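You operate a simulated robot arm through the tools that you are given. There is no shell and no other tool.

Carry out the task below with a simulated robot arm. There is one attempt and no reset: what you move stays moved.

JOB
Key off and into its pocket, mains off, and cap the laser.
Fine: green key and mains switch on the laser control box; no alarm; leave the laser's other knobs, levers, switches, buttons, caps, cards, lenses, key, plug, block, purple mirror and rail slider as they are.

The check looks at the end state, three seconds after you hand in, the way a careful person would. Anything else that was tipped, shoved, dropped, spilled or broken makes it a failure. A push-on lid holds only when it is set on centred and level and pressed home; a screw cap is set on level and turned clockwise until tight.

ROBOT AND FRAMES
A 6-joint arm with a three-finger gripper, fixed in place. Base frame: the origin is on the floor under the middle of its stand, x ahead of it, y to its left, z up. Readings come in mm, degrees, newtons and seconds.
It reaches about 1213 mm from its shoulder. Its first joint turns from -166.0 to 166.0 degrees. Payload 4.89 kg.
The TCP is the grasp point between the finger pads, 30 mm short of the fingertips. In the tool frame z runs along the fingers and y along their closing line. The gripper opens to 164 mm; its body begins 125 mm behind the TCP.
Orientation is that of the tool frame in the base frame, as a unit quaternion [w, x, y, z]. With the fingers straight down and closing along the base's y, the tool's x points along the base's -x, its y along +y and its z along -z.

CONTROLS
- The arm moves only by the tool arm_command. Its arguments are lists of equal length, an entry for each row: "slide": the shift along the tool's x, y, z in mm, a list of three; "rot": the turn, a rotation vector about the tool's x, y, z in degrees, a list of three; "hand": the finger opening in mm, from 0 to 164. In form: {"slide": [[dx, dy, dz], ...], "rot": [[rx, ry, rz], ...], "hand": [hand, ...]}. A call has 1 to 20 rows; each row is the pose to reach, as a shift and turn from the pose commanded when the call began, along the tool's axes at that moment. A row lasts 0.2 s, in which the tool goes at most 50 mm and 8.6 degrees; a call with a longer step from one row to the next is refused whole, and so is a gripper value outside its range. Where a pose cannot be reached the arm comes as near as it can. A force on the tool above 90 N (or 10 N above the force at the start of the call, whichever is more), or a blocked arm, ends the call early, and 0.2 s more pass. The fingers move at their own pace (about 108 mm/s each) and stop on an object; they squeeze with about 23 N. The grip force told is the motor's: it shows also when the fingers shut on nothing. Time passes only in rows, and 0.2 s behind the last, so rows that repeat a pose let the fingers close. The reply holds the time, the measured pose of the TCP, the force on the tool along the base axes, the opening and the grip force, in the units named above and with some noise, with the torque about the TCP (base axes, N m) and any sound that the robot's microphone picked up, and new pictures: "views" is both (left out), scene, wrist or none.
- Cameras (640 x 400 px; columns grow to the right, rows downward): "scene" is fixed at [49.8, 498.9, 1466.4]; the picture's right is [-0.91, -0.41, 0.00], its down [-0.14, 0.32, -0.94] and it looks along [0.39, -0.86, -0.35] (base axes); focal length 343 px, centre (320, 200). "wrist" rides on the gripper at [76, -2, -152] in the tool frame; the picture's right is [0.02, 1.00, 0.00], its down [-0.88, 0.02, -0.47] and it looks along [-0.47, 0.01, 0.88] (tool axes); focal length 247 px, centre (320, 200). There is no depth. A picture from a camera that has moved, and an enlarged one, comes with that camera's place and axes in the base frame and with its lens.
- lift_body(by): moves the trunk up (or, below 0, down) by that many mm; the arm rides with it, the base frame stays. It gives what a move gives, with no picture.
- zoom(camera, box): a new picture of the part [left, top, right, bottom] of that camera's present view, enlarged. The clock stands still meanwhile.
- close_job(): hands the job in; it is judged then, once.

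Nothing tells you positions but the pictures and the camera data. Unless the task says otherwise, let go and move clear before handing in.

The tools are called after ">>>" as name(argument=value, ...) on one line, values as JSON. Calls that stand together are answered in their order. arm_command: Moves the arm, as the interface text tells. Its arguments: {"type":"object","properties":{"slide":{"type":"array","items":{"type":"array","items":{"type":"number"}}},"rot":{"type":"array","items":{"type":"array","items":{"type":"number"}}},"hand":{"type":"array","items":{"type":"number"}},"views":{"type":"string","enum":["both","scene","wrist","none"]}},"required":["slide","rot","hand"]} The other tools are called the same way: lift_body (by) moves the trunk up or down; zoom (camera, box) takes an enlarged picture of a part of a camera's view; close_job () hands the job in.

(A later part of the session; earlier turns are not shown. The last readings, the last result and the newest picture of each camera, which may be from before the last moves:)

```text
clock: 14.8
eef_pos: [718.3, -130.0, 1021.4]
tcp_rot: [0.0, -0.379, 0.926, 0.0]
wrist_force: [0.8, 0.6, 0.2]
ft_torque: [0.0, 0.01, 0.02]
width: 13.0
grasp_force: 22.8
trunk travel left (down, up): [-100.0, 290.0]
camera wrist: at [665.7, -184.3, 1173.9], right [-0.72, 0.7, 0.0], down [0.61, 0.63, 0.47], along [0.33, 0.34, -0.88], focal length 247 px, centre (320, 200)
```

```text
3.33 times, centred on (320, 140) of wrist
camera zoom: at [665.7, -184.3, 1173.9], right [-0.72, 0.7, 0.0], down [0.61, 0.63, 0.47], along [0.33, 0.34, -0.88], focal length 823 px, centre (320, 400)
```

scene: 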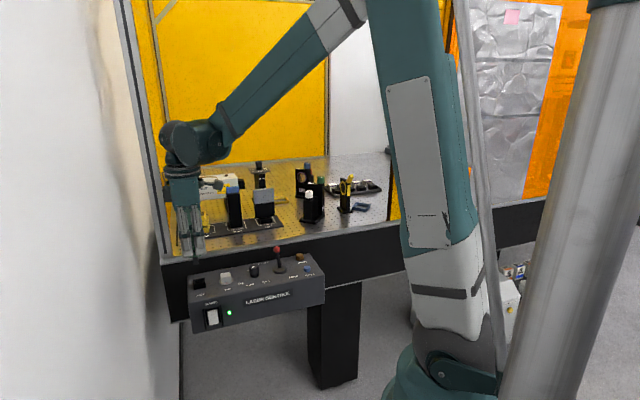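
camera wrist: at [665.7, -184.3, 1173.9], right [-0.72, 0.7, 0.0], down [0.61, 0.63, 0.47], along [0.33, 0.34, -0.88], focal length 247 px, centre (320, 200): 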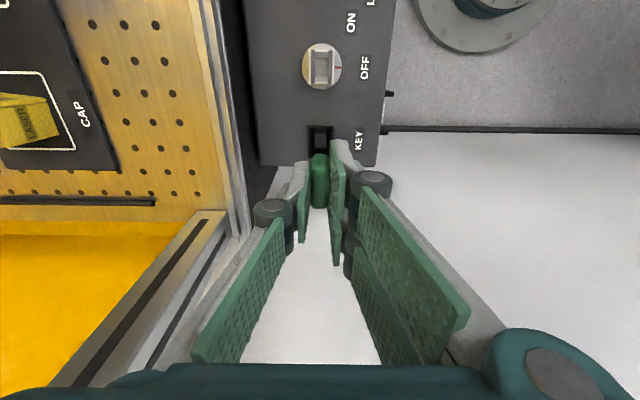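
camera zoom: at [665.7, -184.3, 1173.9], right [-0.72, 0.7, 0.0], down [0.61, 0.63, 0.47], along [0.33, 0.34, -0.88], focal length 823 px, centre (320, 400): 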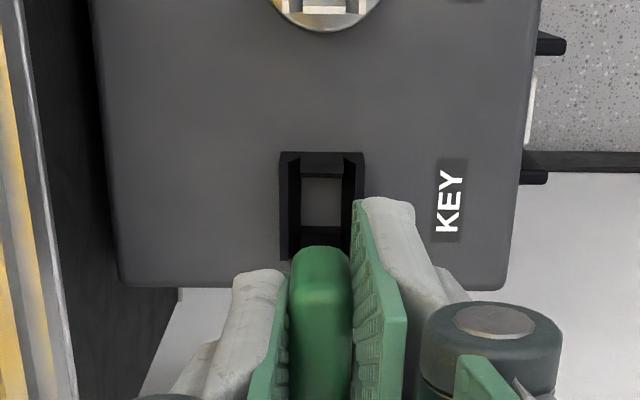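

>>> zoom(camera="scene", box=[192, 250, 217, 295])

>>> zoom(camera="scene", box=[215, 262, 240, 287])

>>> zoom(camera="wrist", box=[290, 110, 350, 190])

```text
8.89 times, centred on (204, 272) of scene
camera zoom: at [49.8, 498.9, 1466.4], right [-0.91, -0.41, 0.0], down [-0.14, 0.32, -0.94], along [0.39, -0.86, -0.35], focal length 3047 px, centre (1347, -444)
```

zoom: 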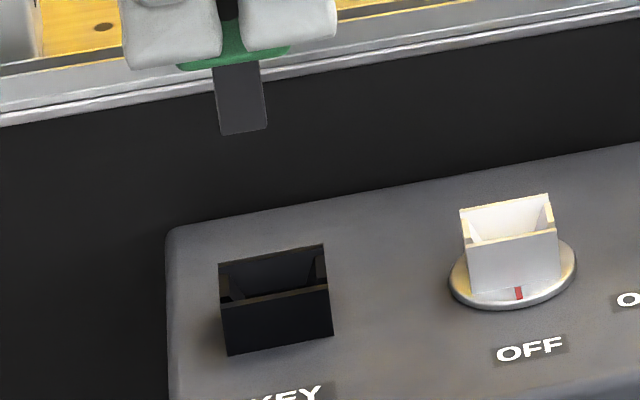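

```text
16.00 times, centred on (228, 274) of scene
camera zoom: at [49.8, 498.9, 1466.4], right [-0.91, -0.41, 0.0], down [-0.14, 0.32, -0.94], along [0.39, -0.86, -0.35], focal length 5484 px, centre (1800, -992)
```

zoom: 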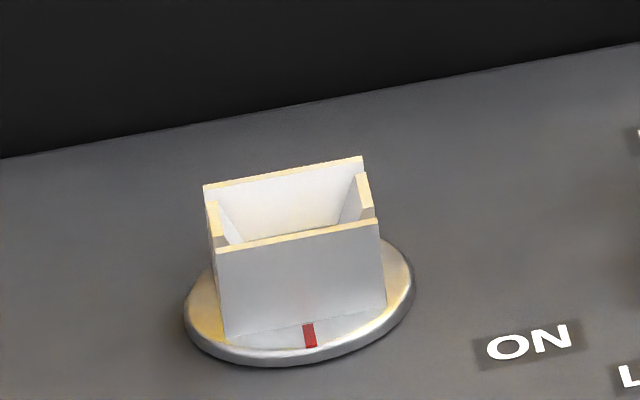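

```text
5.00 times, centred on (320, 150) of wrist
camera zoom: at [665.7, -184.3, 1173.9], right [-0.72, 0.7, 0.0], down [0.61, 0.63, 0.47], along [0.33, 0.34, -0.88], focal length 1235 px, centre (320, 450)
```

zoom: 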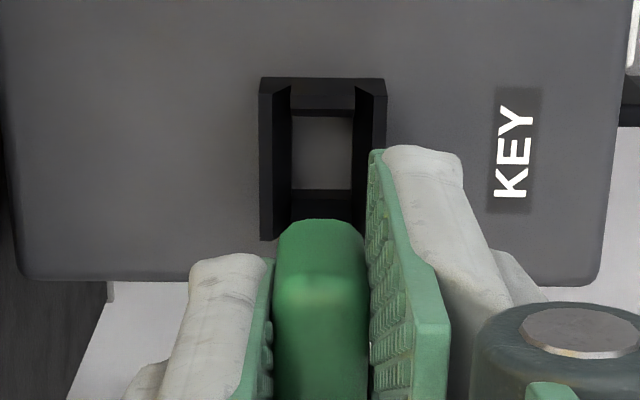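

The wrist and scene views agree that the pocket centre is about 3 mm back toward the rotor from where I am. I'll correct that and descend until the blade tip is just above the rim.

>>> arm_command(slide=[[3.2, 0, 0], [3.2, 0, 15], [3.2, 0, 30], [3.2, 0, 44], [3.2, 0, 44]], rot=[[0, 0, 0], [0, 0, 0], [0, 0, 0], [0, 0, 0], [0, 0, 0]], hand=[5, 5, 5, 5, 5], views="none")

>>> zoom(camera="scene", box=[185, 258, 225, 298])

>>> zoom(camera="wrist", box=[270, 110, 370, 220])

```text
clock: 16.0
eef_pos: [716.3, -132.7, 977.1]
tcp_rot: [0.0, -0.379, 0.925, 0.0]
wrist_force: [0.7, 0.2, -0.3]
ft_torque: [0.01, 0.01, -0.01]
width: 12.9
grasp_force: 23.7
trunk travel left (down, up): [-100.0, 290.0]
```

```text
10.00 times, centred on (205, 278) of scene
camera zoom: at [49.8, 498.9, 1466.4], right [-0.91, -0.41, 0.0], down [-0.14, 0.32, -0.94], along [0.39, -0.86, -0.35], focal length 3428 px, centre (1470, -580)
```

zoom: 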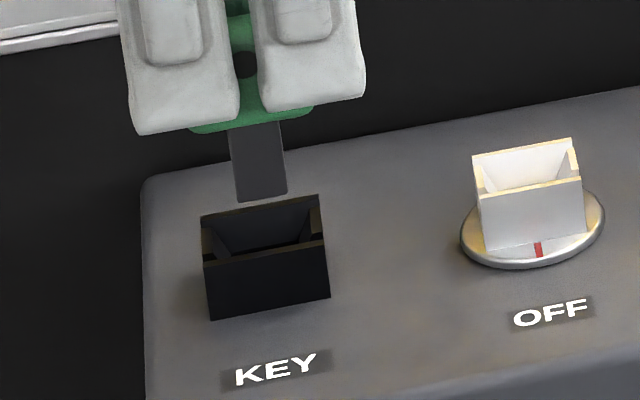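

```text
3.64 times, centred on (320, 165) of wrist
camera zoom: at [663.3, -187.2, 1129.9], right [-0.72, 0.7, 0.0], down [0.61, 0.63, 0.47], along [0.33, 0.34, -0.88], focal length 898 px, centre (320, 327)
```

zoom: 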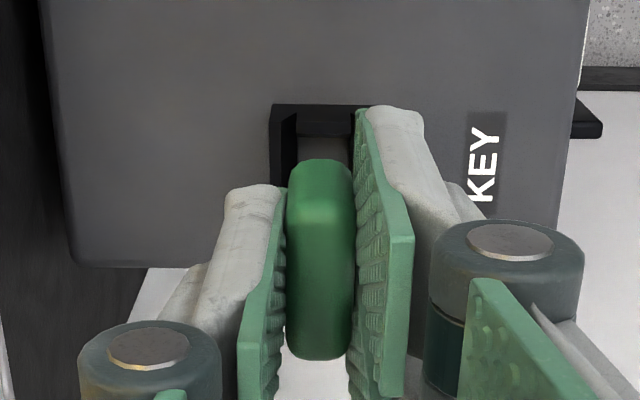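

The tip is centred over the funnel to within about 1 mm. I'll lower it in gently, with the force stop watching.

>>> arm_command(slide=[[-0.8, 0, 3], [-0.8, 0, 7], [-0.8, 0, 11], [-0.8, 0, 15], [-0.8, 0, 19], [-0.8, 0, 22]], rot=[[0, 0, 0], [0, 0, 0], [0, 0, 0], [0, 0, 0], [0, 0, 0], [0, 0, 0]], hand=[5, 5, 5, 5, 5, 5], views="none")

>>> zoom(camera="scene", box=[185, 258, 225, 298])

>>> zoom(camera="wrist", box=[270, 110, 370, 220])

```text
clock: 17.4
eef_pos: [719.3, -131.2, 954.8]
tcp_rot: [0.0, -0.379, 0.926, -0.001]
wrist_force: [-1.0, 0.2, -0.3]
ft_torque: [-0.01, 0.0, 0.01]
width: 12.9
grasp_force: 23.1
trunk travel left (down, up): [-100.0, 290.0]
```

```text
10.00 times, centred on (205, 278) of scene
camera zoom: at [49.8, 498.9, 1466.4], right [-0.91, -0.41, 0.0], down [-0.14, 0.32, -0.94], along [0.39, -0.86, -0.35], focal length 3428 px, centre (1470, -580)
```

zoom: 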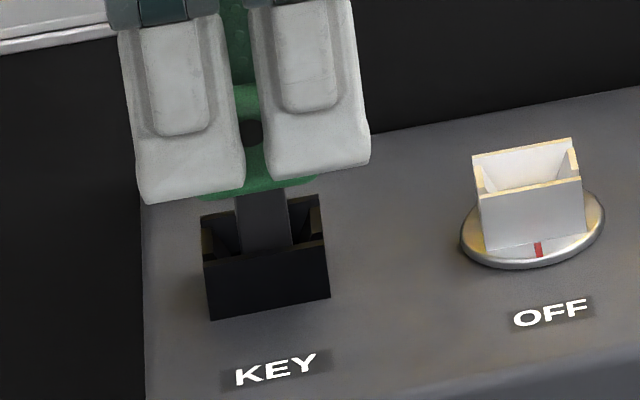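

```text
3.64 times, centred on (320, 165) of wrist
camera zoom: at [663.9, -186.5, 1107.8], right [-0.72, 0.7, 0.0], down [0.61, 0.63, 0.47], along [0.33, 0.34, -0.88], focal length 898 px, centre (320, 327)
```

zoom: 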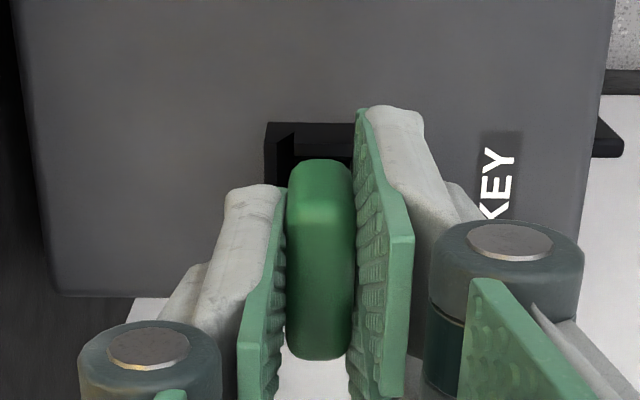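

>>> arm_command(slide=[[0, 0, 2], [0, 0, 4], [0, 0, 6], [0, 0, 8]], rot=[[0, 0, 0], [0, 0, 0], [0, 0, 0], [0, 0, 0]], hand=[5, 5, 5, 5], views="none")

>>> zoom(camera="scene", box=[185, 258, 225, 298])

```text
clock: 18.4
eef_pos: [718.5, -131.7, 946.8]
tcp_rot: [0.0, -0.379, 0.925, 0.0]
wrist_force: [0.3, 0.2, 2.6]
ft_torque: [0.0, 0.0, -0.02]
width: 13.0
grasp_force: 22.9
trunk travel left (down, up): [-100.0, 290.0]
```

```text
10.00 times, centred on (205, 278) of scene
camera zoom: at [49.8, 498.9, 1466.4], right [-0.91, -0.41, 0.0], down [-0.14, 0.32, -0.94], along [0.39, -0.86, -0.35], focal length 3428 px, centre (1470, -580)
```

zoom: 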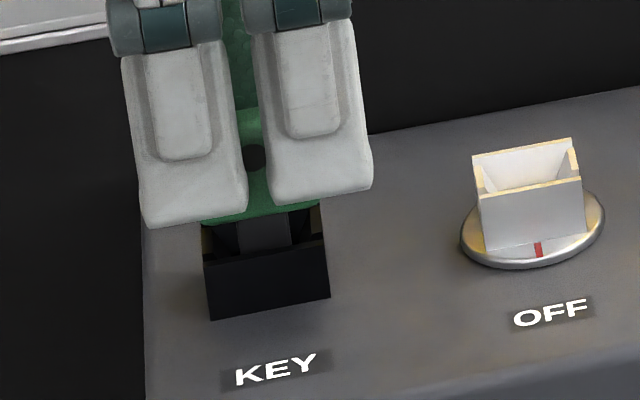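

>>> arm_command(slide=[[0, 0, 1], [0, 0, 2], [0, 0, 2]], rot=[[0, 0, 0], [0, 0, 0], [0, 0, 0]], hand=[5, 5, 5], views="none")

```text
clock: 19.2
eef_pos: [716.5, -133.2, 945.9]
tcp_rot: [0.0, -0.379, 0.925, 0.001]
wrist_force: [2.8, 0.9, 17.6]
ft_torque: [-0.03, -0.1, -0.01]
width: 12.9
grasp_force: 23.0
trunk travel left (down, up): [-100.0, 290.0]
```

The key is bottomed in the pocket. I'll ease off the pressure and open the fingers.

>>> arm_command(slide=[[0, 0, -1.5], [0, 0, -1.5], [0, 0, -1.5], [0, 0, -1.5]], rot=[[0, 0, 0], [0, 0, 0], [0, 0, 0], [0, 0, 0]], hand=[5, 20, 35, 45])

>>> zoom(camera="scene", box=[185, 248, 225, 298])

>>> zoom(camera="wrist", box=[250, 110, 390, 220])

```text
clock: 20.2
eef_pos: [717.1, -131.8, 945.8]
tcp_rot: [0.0, -0.379, 0.925, 0.0]
wrist_force: [-0.5, 0.4, 0.5]
ft_torque: [0.02, -0.01, -0.02]
width: 44.9
grasp_force: 0.0
trunk travel left (down, up): [-100.0, 290.0]
camera wrist: at [663.9, -186.6, 1098.8], right [-0.72, 0.7, 0.0], down [0.61, 0.63, 0.47], along [0.33, 0.34, -0.88], focal length 247 px, centre (320, 200)
```

scene: 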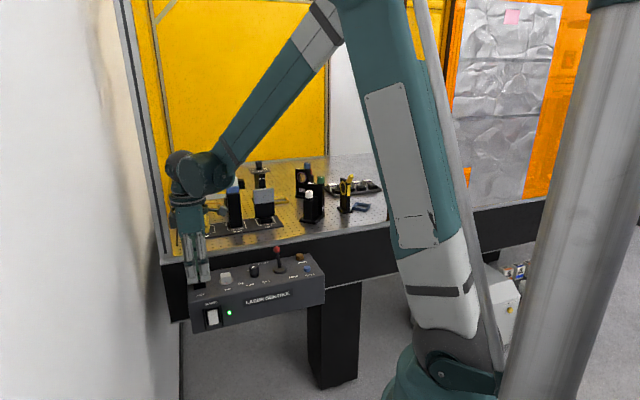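
wrist: 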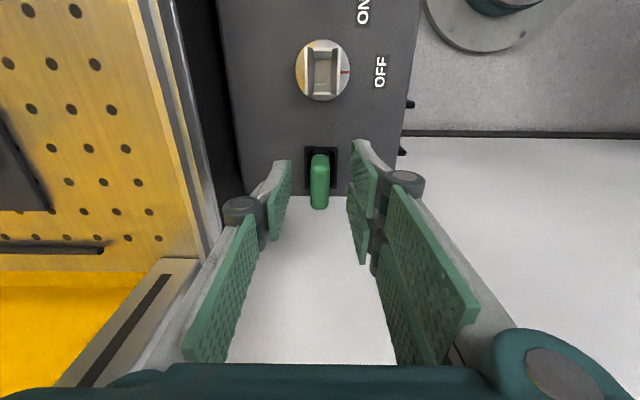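

```text
8.00 times, centred on (205, 273) of scene
camera zoom: at [49.8, 498.9, 1466.4], right [-0.91, -0.41, 0.0], down [-0.14, 0.32, -0.94], along [0.39, -0.86, -0.35], focal length 2742 px, centre (1240, -384)
```

zoom: 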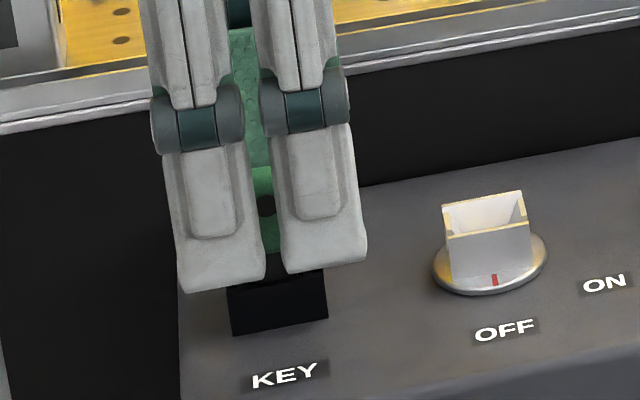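

```text
3.64 times, centred on (320, 165) of wrist
camera zoom: at [663.9, -186.6, 1098.8], right [-0.72, 0.7, 0.0], down [0.61, 0.63, 0.47], along [0.33, 0.34, -0.88], focal length 898 px, centre (320, 327)
```

zoom: 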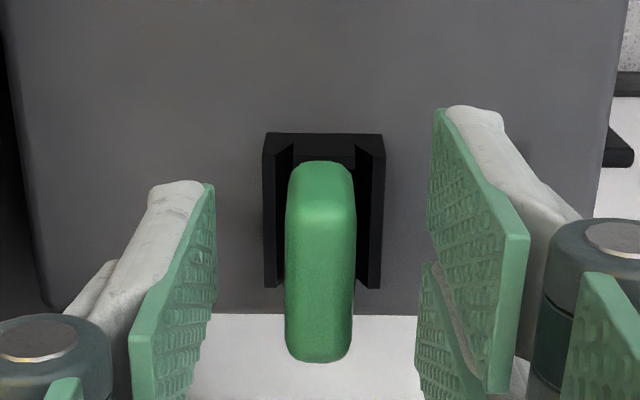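

The key is released and stands in the pocket. Next I'll rise clear and check it.

>>> arm_command(slide=[[0, 0, -10], [0, 0, -25], [0, 0, -50], [0, 0, -85], [0, 0, -120]], rot=[[0, 0, 0], [0, 0, 0], [0, 0, 0], [0, 0, 0], [0, 0, 0]], hand=[45, 45, 45, 45, 45], views="none")

>>> zoom(camera="scene", box=[180, 240, 260, 340])

>>> zoom(camera="wrist", box=[220, 50, 420, 220])

```text
clock: 21.4
eef_pos: [718.2, -132.2, 1066.5]
tcp_rot: [0.001, -0.378, 0.926, 0.0]
wrist_force: [1.6, -0.2, 0.7]
ft_torque: [0.05, 0.14, 0.0]
width: 45.0
grasp_force: 0.0
trunk travel left (down, up): [-100.0, 290.0]
```

```text
4.00 times, centred on (220, 290) of scene
camera zoom: at [49.8, 498.9, 1466.4], right [-0.91, -0.41, 0.0], down [-0.14, 0.32, -0.94], along [0.39, -0.86, -0.35], focal length 1371 px, centre (720, -160)
```

zoom: 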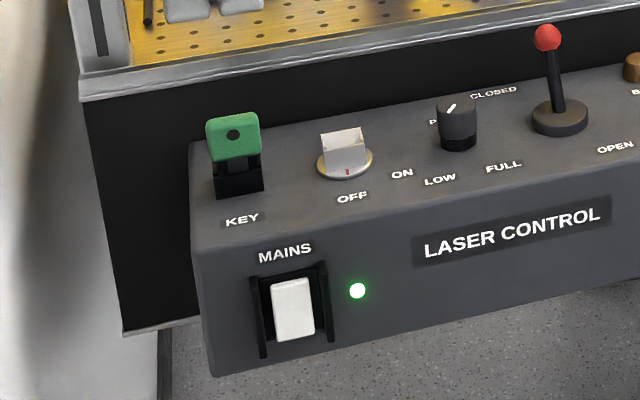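

```text
2.35 times, centred on (320, 135) of wrist
camera zoom: at [664.4, -186.5, 1218.8], right [-0.72, 0.7, 0.0], down [0.61, 0.63, 0.47], along [0.33, 0.34, -0.88], focal length 581 px, centre (320, 353)
```

zoom: 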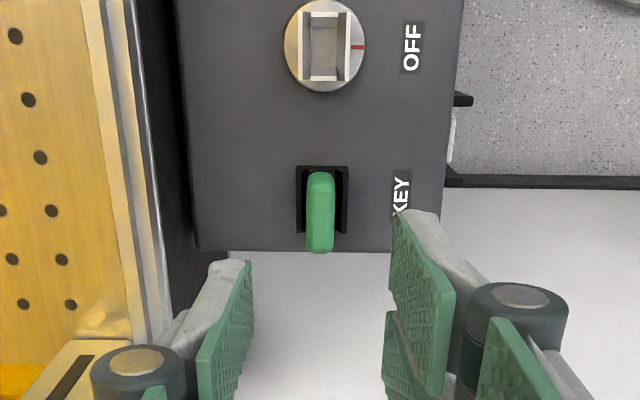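

The key stands upright in its pocket, with the rotor at OFF and the beam lamp out. Next is the mains rocker: I'll go in front of the box with closed fingers pitched 45° toward the panel, and inspect the rocker from there.

>>> arm_command(slide=[[3, 30, 5], [6, 60, 15], [10, 90, 35], [13, 115, 60], [16, 135, 85], [20, 155, 110], [23, 172, 133], [25.6, 186, 154]], rot=[[2, 0, 0], [6, 0, 0], [12, 0, 0], [19, 0, 0], [26, 0, 0], [33, 0, 0], [39, 0, 0], [45, 0, 0]], hand=[45, 30, 15, 0, 0, 0, 0, 0])

>>> zoom(camera="wrist", box=[200, 60, 440, 230])

>>> zoom(camera="scene", box=[100, 180, 260, 340])

```text
clock: 23.2
eef_pos: [567.9, -18.5, 912.3]
tcp_rot: [0.145, -0.349, 0.855, -0.355]
wrist_force: [-0.8, 0.2, 0.6]
ft_torque: [0.16, -0.12, 0.19]
width: 0.4
grasp_force: 23.0
trunk travel left (down, up): [-100.0, 290.0]
camera wrist: at [438.6, 4.8, 1021.2], right [-0.51, 0.49, -0.71], down [0.38, 0.87, 0.32], along [0.77, -0.11, -0.63], focal length 247 px, centre (320, 200)
```

scene: 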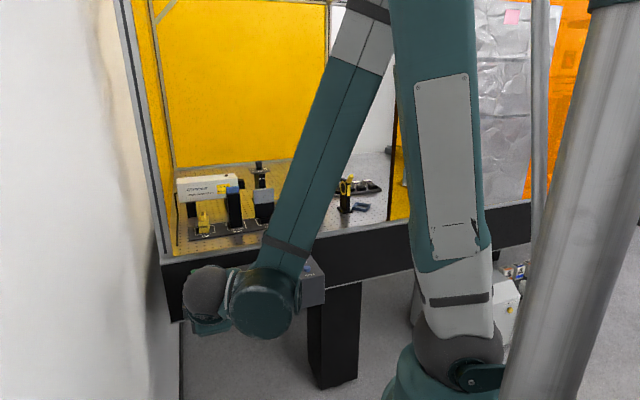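
wrist: 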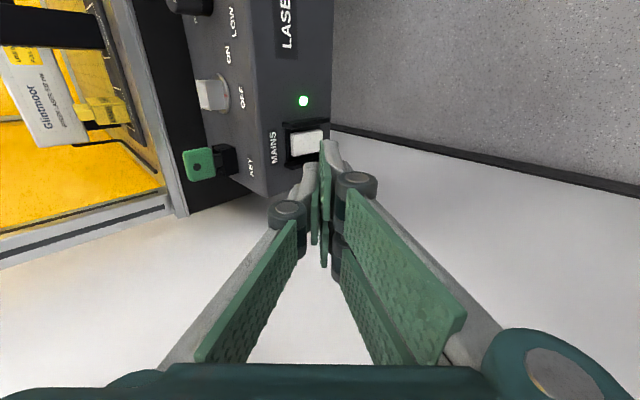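

```text
2.35 times, centred on (320, 145) of wrist
camera zoom: at [438.6, 4.8, 1021.2], right [-0.51, 0.49, -0.71], down [0.38, 0.87, 0.32], along [0.77, -0.11, -0.63], focal length 581 px, centre (320, 329)
```

zoom: 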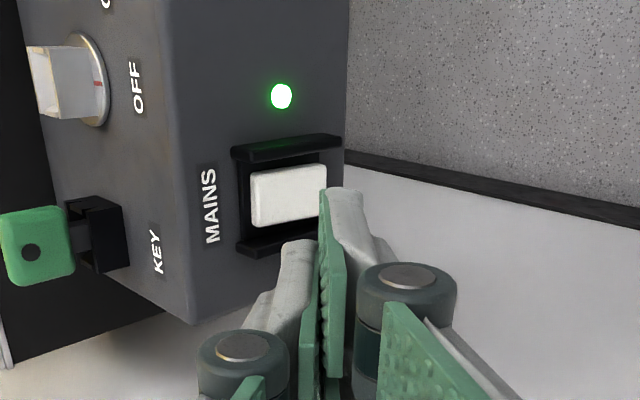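

```text
2.50 times, centred on (180, 260) of scene
camera zoom: at [49.8, 498.9, 1466.4], right [-0.91, -0.41, 0.0], down [-0.14, 0.32, -0.94], along [0.39, -0.86, -0.35], focal length 857 px, centre (670, 50)
```

zoom: 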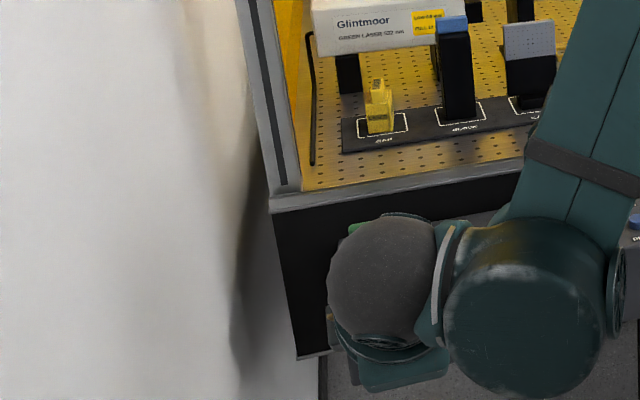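

>>> zoom(camera="wrist", box=[270, 100, 360, 180])

```text
5.00 times, centred on (315, 140) of wrist
camera zoom: at [438.6, 4.8, 1021.2], right [-0.51, 0.49, -0.71], down [0.38, 0.87, 0.32], along [0.77, -0.11, -0.63], focal length 1235 px, centre (345, 500)
```

zoom: 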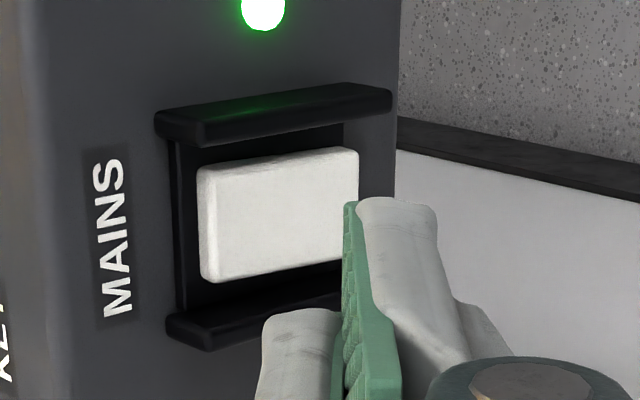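

The rocker's lower end stands proud and its upper end is pressed in, which is ON with the lamp lit. So I'll push the lower end with the thumb tip between the guards, starting from a pre-contact point about 30 mm off.

>>> arm_command(slide=[[-0.2, 7, 25], [-0.5, 15, 50], [-0.8, 23, 75], [-1, 31, 98], [-1, 31, 98]], rot=[[0, 0, 0], [0, 0, 0], [0, 0, 0], [0, 0, 0], [0, 0, 0]], hand=[0, 0, 0, 0, 0])

>>> zoom(camera="wrist", box=[260, 80, 390, 200])

```text
clock: 24.4
eef_pos: [618.5, -47.1, 857.3]
tcp_rot: [0.144, -0.35, 0.855, -0.354]
wrist_force: [-0.4, -0.8, 0.0]
ft_torque: [-0.05, 0.03, -0.02]
width: 0.0
grasp_force: 23.2
out of reach, approached as far as the arm can: row 3, 4, 5
trunk travel left (down, up): [-100.0, 290.0]
camera wrist: at [488.6, -23.9, 966.9], right [-0.51, 0.49, -0.71], down [0.38, 0.87, 0.32], along [0.77, -0.11, -0.63], focal length 247 px, centre (320, 200)
```

scene: 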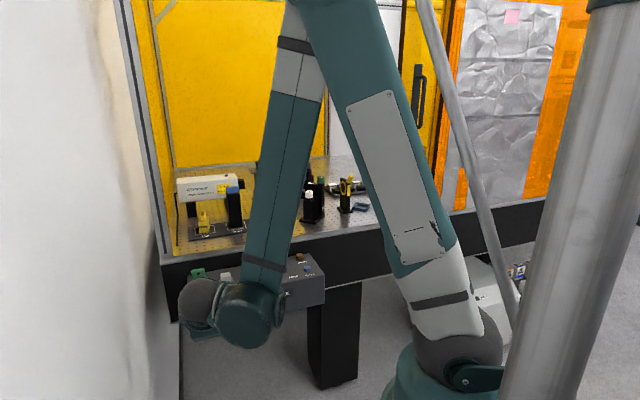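
wrist: 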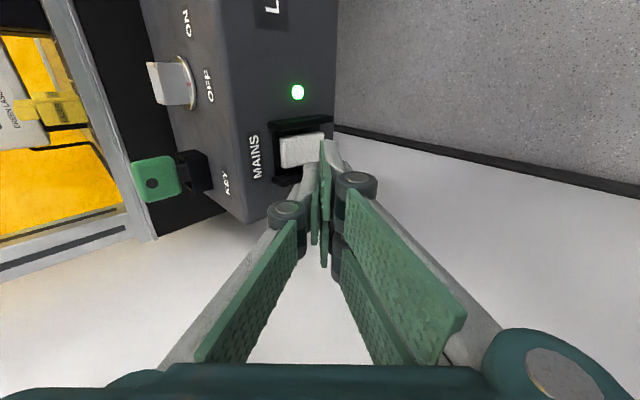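

```text
3.33 times, centred on (325, 140) of wrist
camera zoom: at [488.6, -23.9, 966.9], right [-0.51, 0.49, -0.71], down [0.38, 0.87, 0.32], along [0.77, -0.11, -0.63], focal length 823 px, centre (303, 400)
```

zoom: 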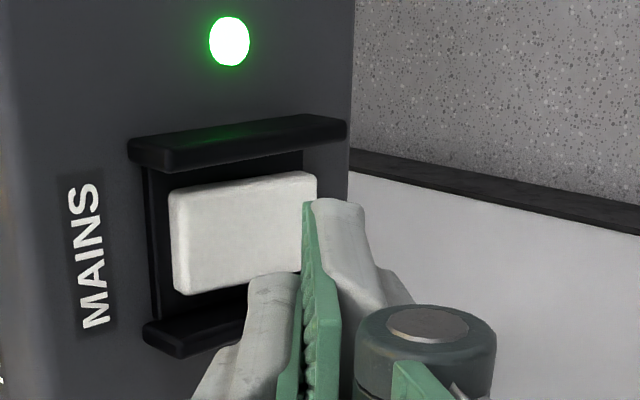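

The arm runs out of reach that low from the current trunk height. I'll back off along the tool axis and then lower the trunk.

>>> arm_command(slide=[[0, 0, -20], [0, 0, -40], [0, 0, -60], [0, 0, -60]], rot=[[0, 0, 0], [0, 0, 0], [0, 0, 0], [0, 0, 0]], hand=[0, 0, 0, 0], views="none")

```text
clock: 25.4
eef_pos: [588.0, -15.4, 901.0]
tcp_rot: [0.145, -0.35, 0.855, -0.354]
wrist_force: [-1.1, -0.5, -0.5]
ft_torque: [0.0, -0.01, 0.04]
width: 0.0
grasp_force: 23.0
trunk travel left (down, up): [-100.0, 290.0]
```

>>> lift_body(by=-70)

```text
clock: 26.5
eef_pos: [587.2, -15.4, 830.4]
tcp_rot: [0.145, -0.349, 0.856, -0.354]
wrist_force: [0.3, 0.3, 0.7]
ft_torque: [0.01, 0.01, 0.0]
width: 0.1
grasp_force: 23.1
trunk travel left (down, up): [-30.0, 360.0]
```

>>> arm_command(slide=[[7, -9, 16], [14.8, -18.8, 32], [14.8, -18.8, 32]], rot=[[0, 0, 0], [0, 0, 0], [0, 0, 0]], hand=[0, 0, 0])

>>> zoom(camera="wrist", box=[260, 80, 390, 200])

```text
clock: 27.3
eef_pos: [602.3, -51.9, 820.8]
tcp_rot: [0.145, -0.35, 0.855, -0.355]
wrist_force: [-0.5, 0.4, 0.6]
ft_torque: [0.02, -0.03, -0.02]
width: 0.1
grasp_force: 22.4
trunk travel left (down, up): [-30.0, 360.0]
camera wrist: at [473.6, -29.8, 930.2], right [-0.51, 0.49, -0.71], down [0.38, 0.87, 0.32], along [0.77, -0.11, -0.63], focal length 247 px, centre (320, 200)
```

scene: 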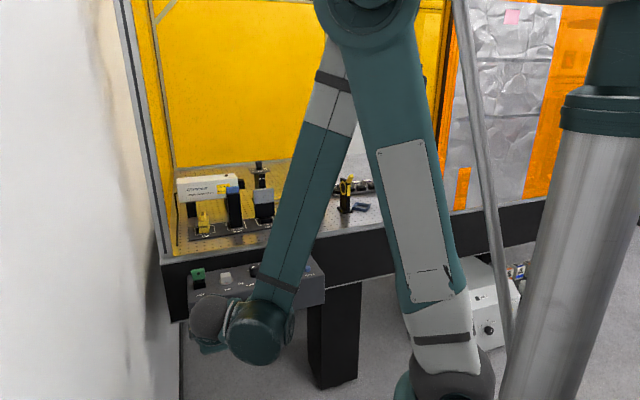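
wrist: 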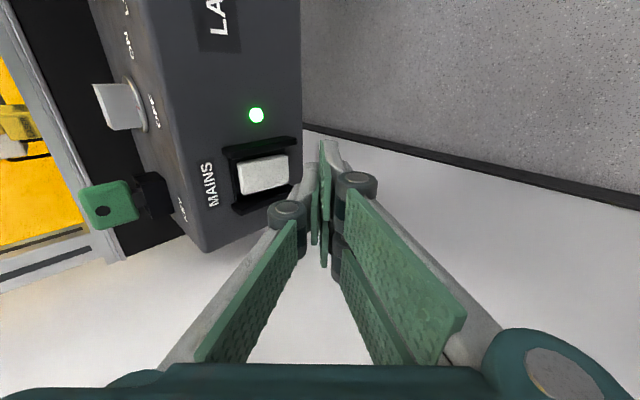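

```text
3.33 times, centred on (325, 140) of wrist
camera zoom: at [473.6, -29.8, 930.2], right [-0.51, 0.49, -0.71], down [0.38, 0.87, 0.32], along [0.77, -0.11, -0.63], focal length 823 px, centre (303, 400)
```

zoom: 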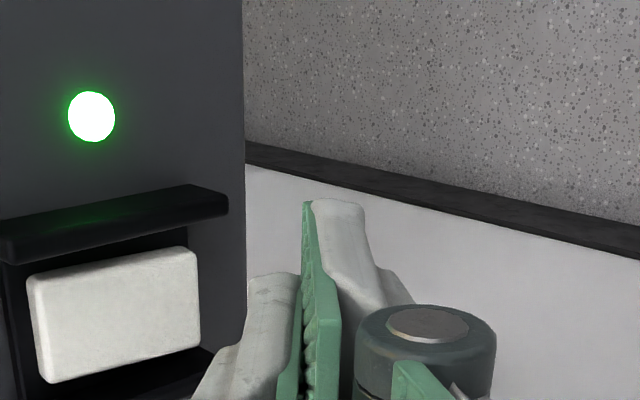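

The fingertip is 30 mm off the panel. I'll correct 4 mm sideways to centre between the guards, and move in horizontally to just short of contact.

>>> arm_command(slide=[[-3.8, 0, 0], [-3.8, -7, 7], [-3.8, -14, 14], [-3.8, -14, 14]], rot=[[0, 0, 0], [0, 0, 0], [0, 0, 0], [0, 0, 0]], hand=[0, 0, 0, 0], views="wrist")

>>> zoom(camera="wrist", box=[260, 80, 390, 200])

```text
clock: 28.3
eef_pos: [619.7, -63.9, 820.1]
tcp_rot: [0.145, -0.349, 0.855, -0.354]
wrist_force: [0.9, -0.4, -0.3]
ft_torque: [0.01, -0.01, 0.01]
width: 0.0
grasp_force: 23.0
trunk travel left (down, up): [-30.0, 360.0]
camera wrist: at [490.0, -41.4, 930.0], right [-0.51, 0.49, -0.71], down [0.38, 0.87, 0.32], along [0.77, -0.11, -0.63], focal length 247 px, centre (320, 200)
```

wrist: 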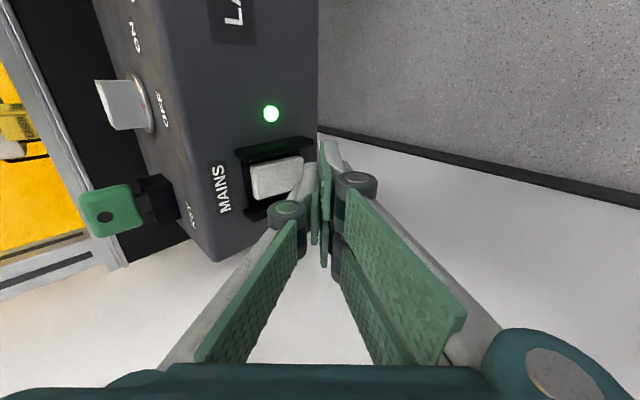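

```text
3.33 times, centred on (325, 140) of wrist
camera zoom: at [490.0, -41.4, 930.0], right [-0.51, 0.49, -0.71], down [0.38, 0.87, 0.32], along [0.77, -0.11, -0.63], focal length 823 px, centre (303, 400)
```

zoom: 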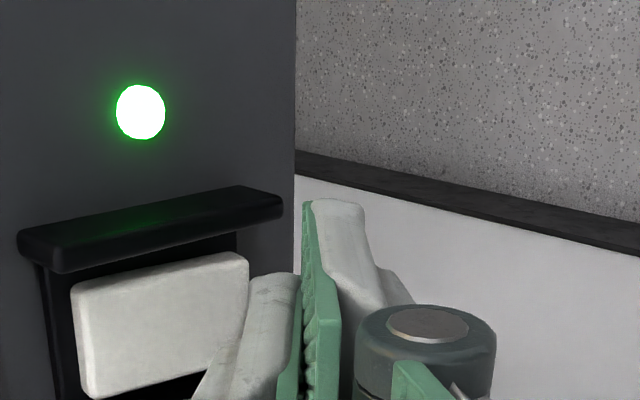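

The wider finger pair would reach the guards before the rocker bottoms out. I'll open the fingers 24 mm, compensating so the thumb stays in line, so that only the thumb goes in between the guards.

>>> arm_command(slide=[[0, 10, -5], [0, 20, -8], [0, 20, -8], [0, 20, -8]], rot=[[0, 0, 0], [0, 0, 0], [0, 0, 0], [0, 0, 0]], hand=[10, 24, 24, 24], views="wrist")

>>> zoom(camera="wrist", box=[240, 80, 390, 220])

```text
clock: 29.3
eef_pos: [605.5, -49.9, 812.5]
tcp_rot: [0.144, -0.35, 0.855, -0.354]
wrist_force: [-0.4, -0.4, -0.1]
ft_torque: [0.04, -0.02, -0.01]
width: 23.6
grasp_force: 0.0
trunk travel left (down, up): [-30.0, 360.0]
camera wrist: at [476.0, -27.0, 921.3], right [-0.51, 0.49, -0.71], down [0.38, 0.87, 0.32], along [0.77, -0.11, -0.63], focal length 247 px, centre (320, 200)
```

wrist: 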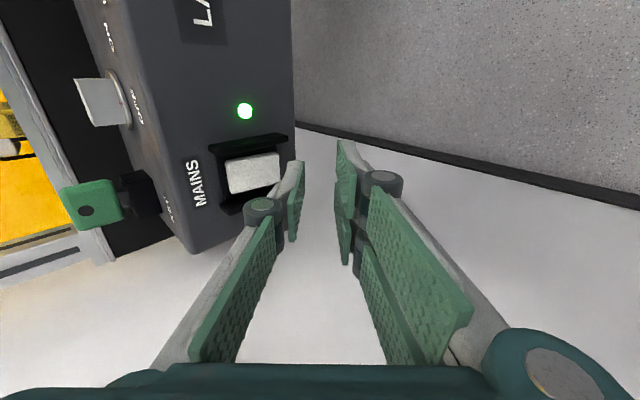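

```text
2.86 times, centred on (315, 150) of wrist
camera zoom: at [476.0, -27.0, 921.3], right [-0.51, 0.49, -0.71], down [0.38, 0.87, 0.32], along [0.77, -0.11, -0.63], focal length 706 px, centre (334, 343)
```

zoom: 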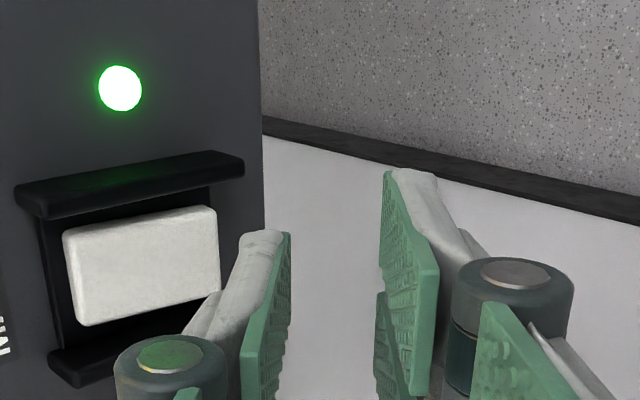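

>>> arm_command(slide=[[0, -5, 5], [0, -9.9, 9.9], [0, -9.9, 9.9]], rot=[[0, 0, 0], [0, 0, 0], [0, 0, 0]], hand=[24, 24, 24], views="none")

>>> zoom(camera="wrist", box=[240, 80, 390, 220])

```text
clock: 30.1
eef_pos: [615.7, -59.8, 813.0]
tcp_rot: [0.146, -0.35, 0.855, -0.355]
wrist_force: [0.1, 1.0, 0.2]
ft_torque: [-0.02, -0.04, 0.0]
width: 24.0
grasp_force: 0.1
trunk travel left (down, up): [-30.0, 360.0]
```

```text
2.86 times, centred on (315, 150) of wrist
camera zoom: at [486.1, -37.1, 921.3], right [-0.51, 0.49, -0.71], down [0.38, 0.87, 0.32], along [0.77, -0.11, -0.63], focal length 706 px, centre (334, 343)
```

zoom: 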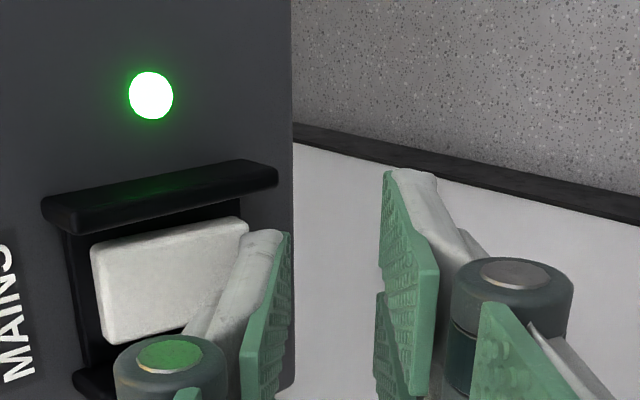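

>>> arm_command(slide=[[0, -1.4, 1.4], [0, -2.8, 2.8], [0, -4.2, 4.2]], rot=[[0, 0, 0], [0, 0, 0], [0, 0, 0]], hand=[24, 24, 24], views="none")

>>> zoom(camera="wrist", box=[240, 80, 390, 220])

```text
clock: 30.9
eef_pos: [618.6, -63.3, 812.5]
tcp_rot: [0.146, -0.35, 0.855, -0.354]
wrist_force: [-0.5, 0.8, -0.6]
ft_torque: [0.02, 0.01, 0.01]
width: 23.9
grasp_force: 0.1
trunk travel left (down, up): [-30.0, 360.0]
```

```text
2.86 times, centred on (315, 150) of wrist
camera zoom: at [490.0, -41.0, 921.0], right [-0.51, 0.49, -0.71], down [0.38, 0.87, 0.32], along [0.77, -0.11, -0.63], focal length 706 px, centre (334, 343)
```

zoom: 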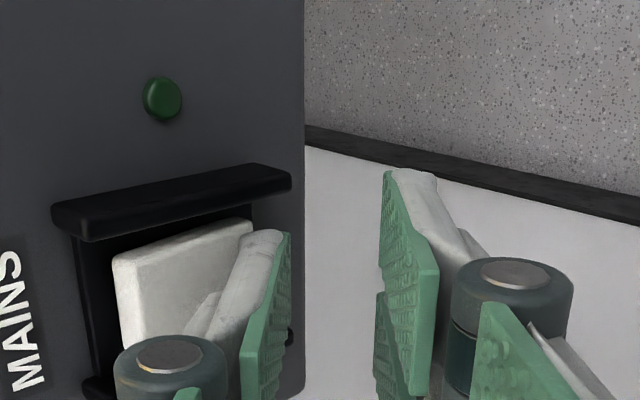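

The mains lamp is out and the rocker has snapped over. I'll press slightly more to be sure it is fully home, then retreat.

>>> arm_command(slide=[[0, -1.1, 1.1], [0, -2.2, 2.2], [0, -2.2, 2.2]], rot=[[0, 0, 0], [0, 0, 0], [0, 0, 0]], hand=[24, 24, 24], views="none")

>>> zoom(camera="wrist", box=[240, 80, 390, 220])

```text
clock: 31.7
eef_pos: [621.4, -66.2, 811.9]
tcp_rot: [0.144, -0.35, 0.855, -0.354]
wrist_force: [-3.3, 3.0, 1.3]
ft_torque: [0.0, -0.04, 0.06]
width: 24.0
grasp_force: 0.1
trunk travel left (down, up): [-30.0, 360.0]
```

```text
2.86 times, centred on (315, 150) of wrist
camera zoom: at [492.1, -43.2, 921.4], right [-0.51, 0.49, -0.71], down [0.38, 0.87, 0.32], along [0.77, -0.11, -0.63], focal length 706 px, centre (334, 343)
```

zoom: 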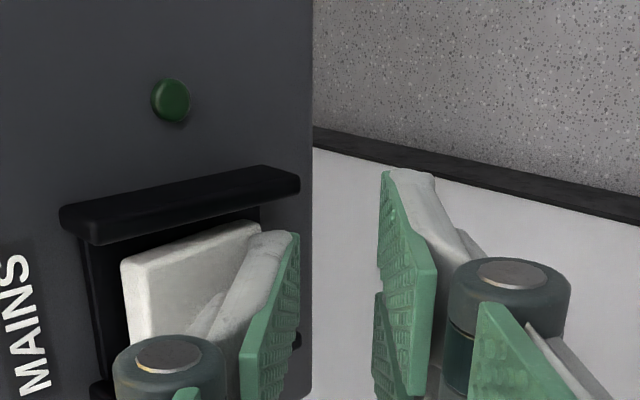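

Mains is off. I'll retreat horizontally away from the panel.

>>> arm_command(slide=[[0, 8, -8], [0, 20, -20], [0, 40, -40], [0, 60, -60], [0, 80, -80], [0, 90, -90]], rot=[[0, 0, 0], [0, 0, 0], [0, 0, 0], [0, 0, 0], [0, 0, 0], [0, 0, 0]], hand=[24, 24, 24, 24, 24, 24])

>>> zoom(camera="wrist", box=[140, 40, 320, 220])

```text
clock: 33.1
eef_pos: [532.0, 23.8, 811.0]
tcp_rot: [0.145, -0.349, 0.855, -0.354]
wrist_force: [0.6, -0.9, -0.5]
ft_torque: [0.04, 0.05, -0.01]
width: 24.2
grasp_force: 0.1
trunk travel left (down, up): [-30.0, 360.0]
camera wrist: at [402.7, 47.1, 920.7], right [-0.51, 0.49, -0.71], down [0.38, 0.87, 0.32], along [0.77, -0.11, -0.63], focal length 247 px, centre (320, 200)
```

scene: 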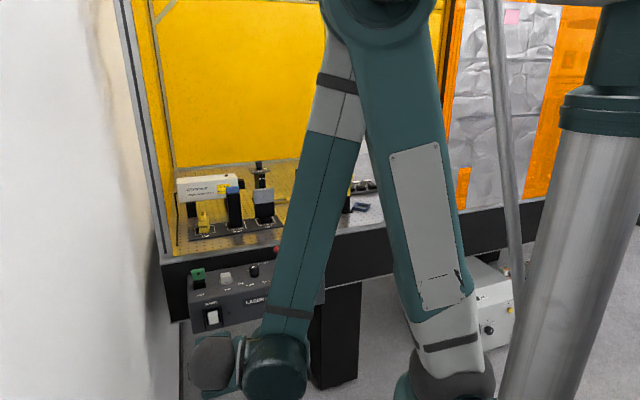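
wrist: 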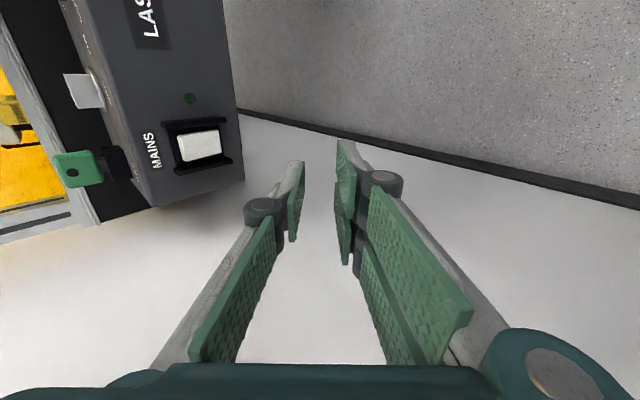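

```text
2.22 times, centred on (230, 130) of wrist
camera zoom: at [402.7, 47.1, 920.7], right [-0.51, 0.49, -0.71], down [0.38, 0.87, 0.32], along [0.77, -0.11, -0.63], focal length 549 px, centre (520, 356)
```

zoom: 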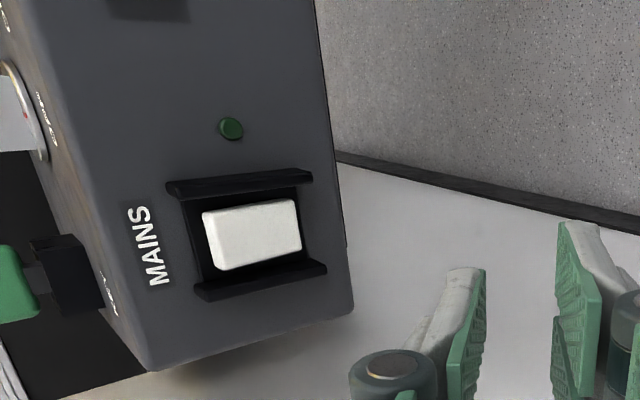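

Mains lamp is dark with the rocker in the opposite position and nothing disturbed. I'll raise the trunk again and bring the hand upright, then move over the table to look at the cap and laser nose.

>>> lift_body(by=120)

>>> arm_command(slide=[[0, -20, -20], [0, -42, -42], [0, -65, -65], [0, -90, -90], [0, -115, -115], [0, -140, -140], [0, -160, -160], [0, -177, -177]], rot=[[-5, 0, 0], [-10, 0, 0], [-16, 0, 0], [-22, 0, 0], [-28, 0, 0], [-34, 0, 0], [-40, 0, 0], [-45, 0, 0]], hand=[24, 24, 24, 24, 24, 24, 24, 24])

>>> zoom(camera="scene", box=[165, 155, 285, 245])

>>> zoom(camera="scene", box=[180, 245, 340, 345])

```text
clock: 34.6
eef_pos: [530.6, 23.9, 931.9]
tcp_rot: [0.145, -0.35, 0.855, -0.355]
wrist_force: [-0.6, -0.1, 0.2]
ft_torque: [0.0, -0.04, -0.06]
width: 24.1
grasp_force: 0.1
trunk travel left (down, up): [-150.0, 240.0]
```

```text
clock: 36.4
eef_pos: [531.7, 26.1, 1181.9]
tcp_rot: [0.0, -0.379, 0.925, 0.0]
wrist_force: [-1.1, 0.0, 0.1]
ft_torque: [-0.05, -0.09, 0.0]
width: 24.1
grasp_force: 0.0
trunk travel left (down, up): [-150.0, 240.0]
camera wrist: at [477.8, -29.3, 1335.0], right [-0.72, 0.7, 0.0], down [0.61, 0.63, 0.47], along [0.33, 0.34, -0.88], focal length 247 px, centre (320, 200)
```

scene: 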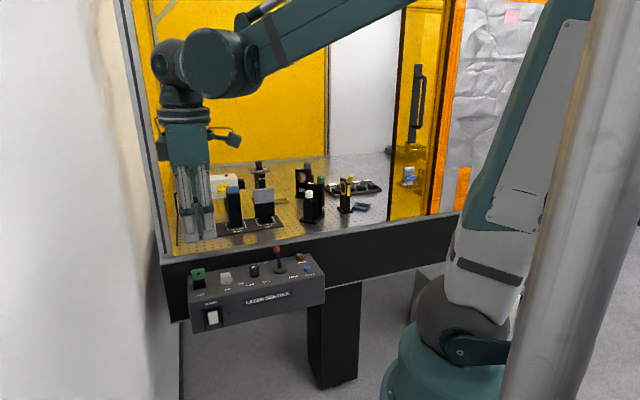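
wrist: 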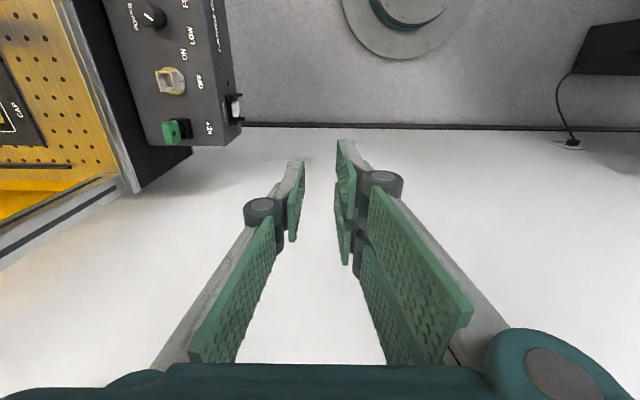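

```text
4.44 times, centred on (225, 200) of scene
camera zoom: at [49.8, 498.9, 1466.4], right [-0.91, -0.41, 0.0], down [-0.14, 0.32, -0.94], along [0.39, -0.86, -0.35], focal length 1523 px, centre (742, 200)
```

zoom: 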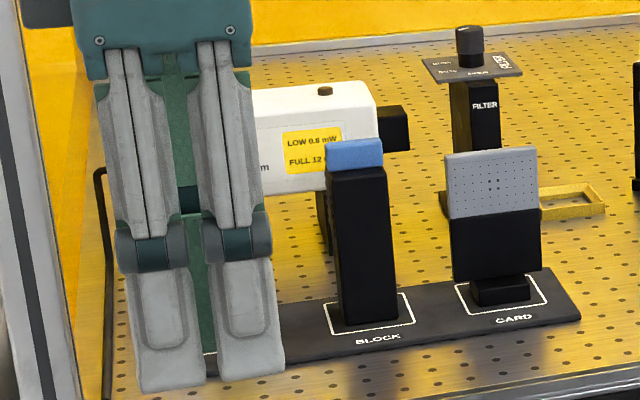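

```text
4.00 times, centred on (260, 295) of scene
camera zoom: at [49.8, 498.9, 1466.4], right [-0.91, -0.41, 0.0], down [-0.14, 0.32, -0.94], along [0.39, -0.86, -0.35], focal length 1371 px, centre (560, -180)
```

zoom: 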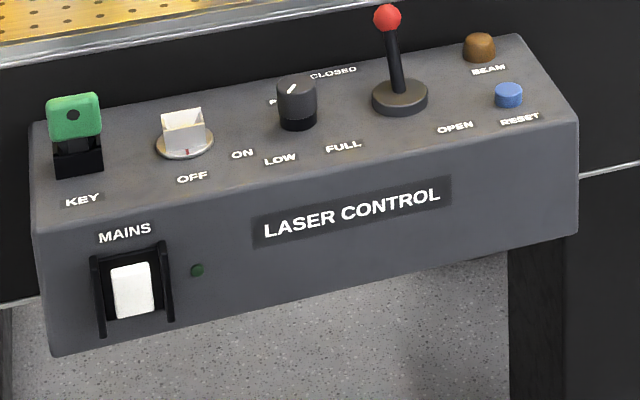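

Control box is done. The cap is near (870, -326, 960), and the laser nose lies further right along the laser's axis. I'll move the hand high over the table to view the cap, nose and neighbours.

>>> arm_command(slide=[[5, -20, -35], [12, -60, -68], [20, -105, -68], [28, -150, -68], [35, -195, -68], [43, -240, -68], [50, -285, -68], [58, -330, -68], [66, -375, -68], [73, -420, -68], [80, -465, -68], [87, -500, -68], [90, -523, -68]], rot=[[0, 0, 0], [0, 0, 0], [0, 0, 0], [0, 0, 0], [0, 0, 0], [0, 0, 0], [0, 0, 0], [0, 0, 0], [0, 0, 0], [0, 0, 0], [0, 0, 0], [0, 0, 0], [0, 0, 0]], hand=[24, 24, 24, 24, 24, 24, 24, 24, 24, 24, 24, 24, 24])

>>> zoom(camera="wrist", box=[120, 0, 520, 250])

>>> zoom(camera="scene", box=[165, 145, 285, 245])

```text
refused: row 2 steps farther than a row can; nothing moved
```

```text
1.60 times, centred on (320, 125) of wrist
camera zoom: at [477.8, -29.3, 1335.0], right [-0.72, 0.7, 0.0], down [0.61, 0.63, 0.47], along [0.33, 0.34, -0.88], focal length 395 px, centre (320, 320)
```

zoom: 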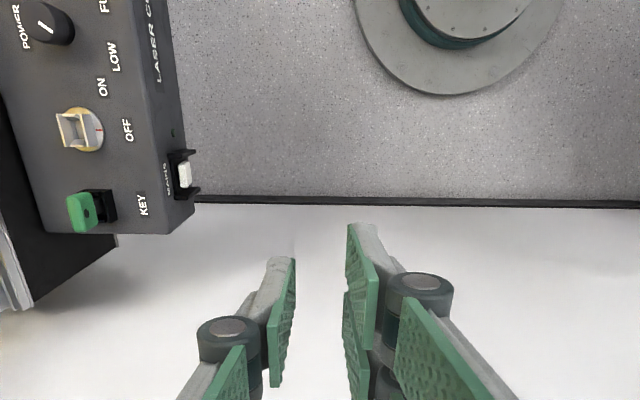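

```text
4.00 times, centred on (225, 195) of scene
camera zoom: at [49.8, 498.9, 1466.4], right [-0.91, -0.41, 0.0], down [-0.14, 0.32, -0.94], along [0.39, -0.86, -0.35], focal length 1371 px, centre (700, 220)
```

zoom: 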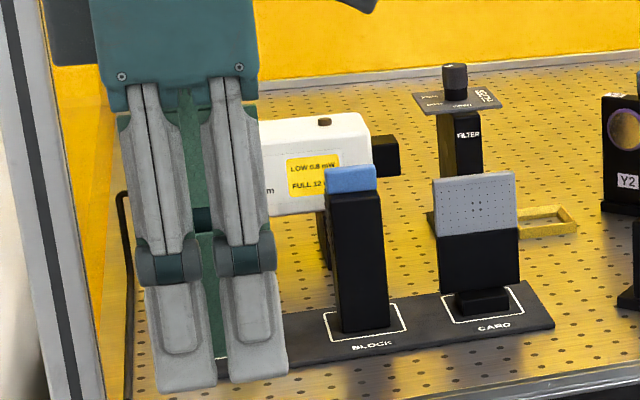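

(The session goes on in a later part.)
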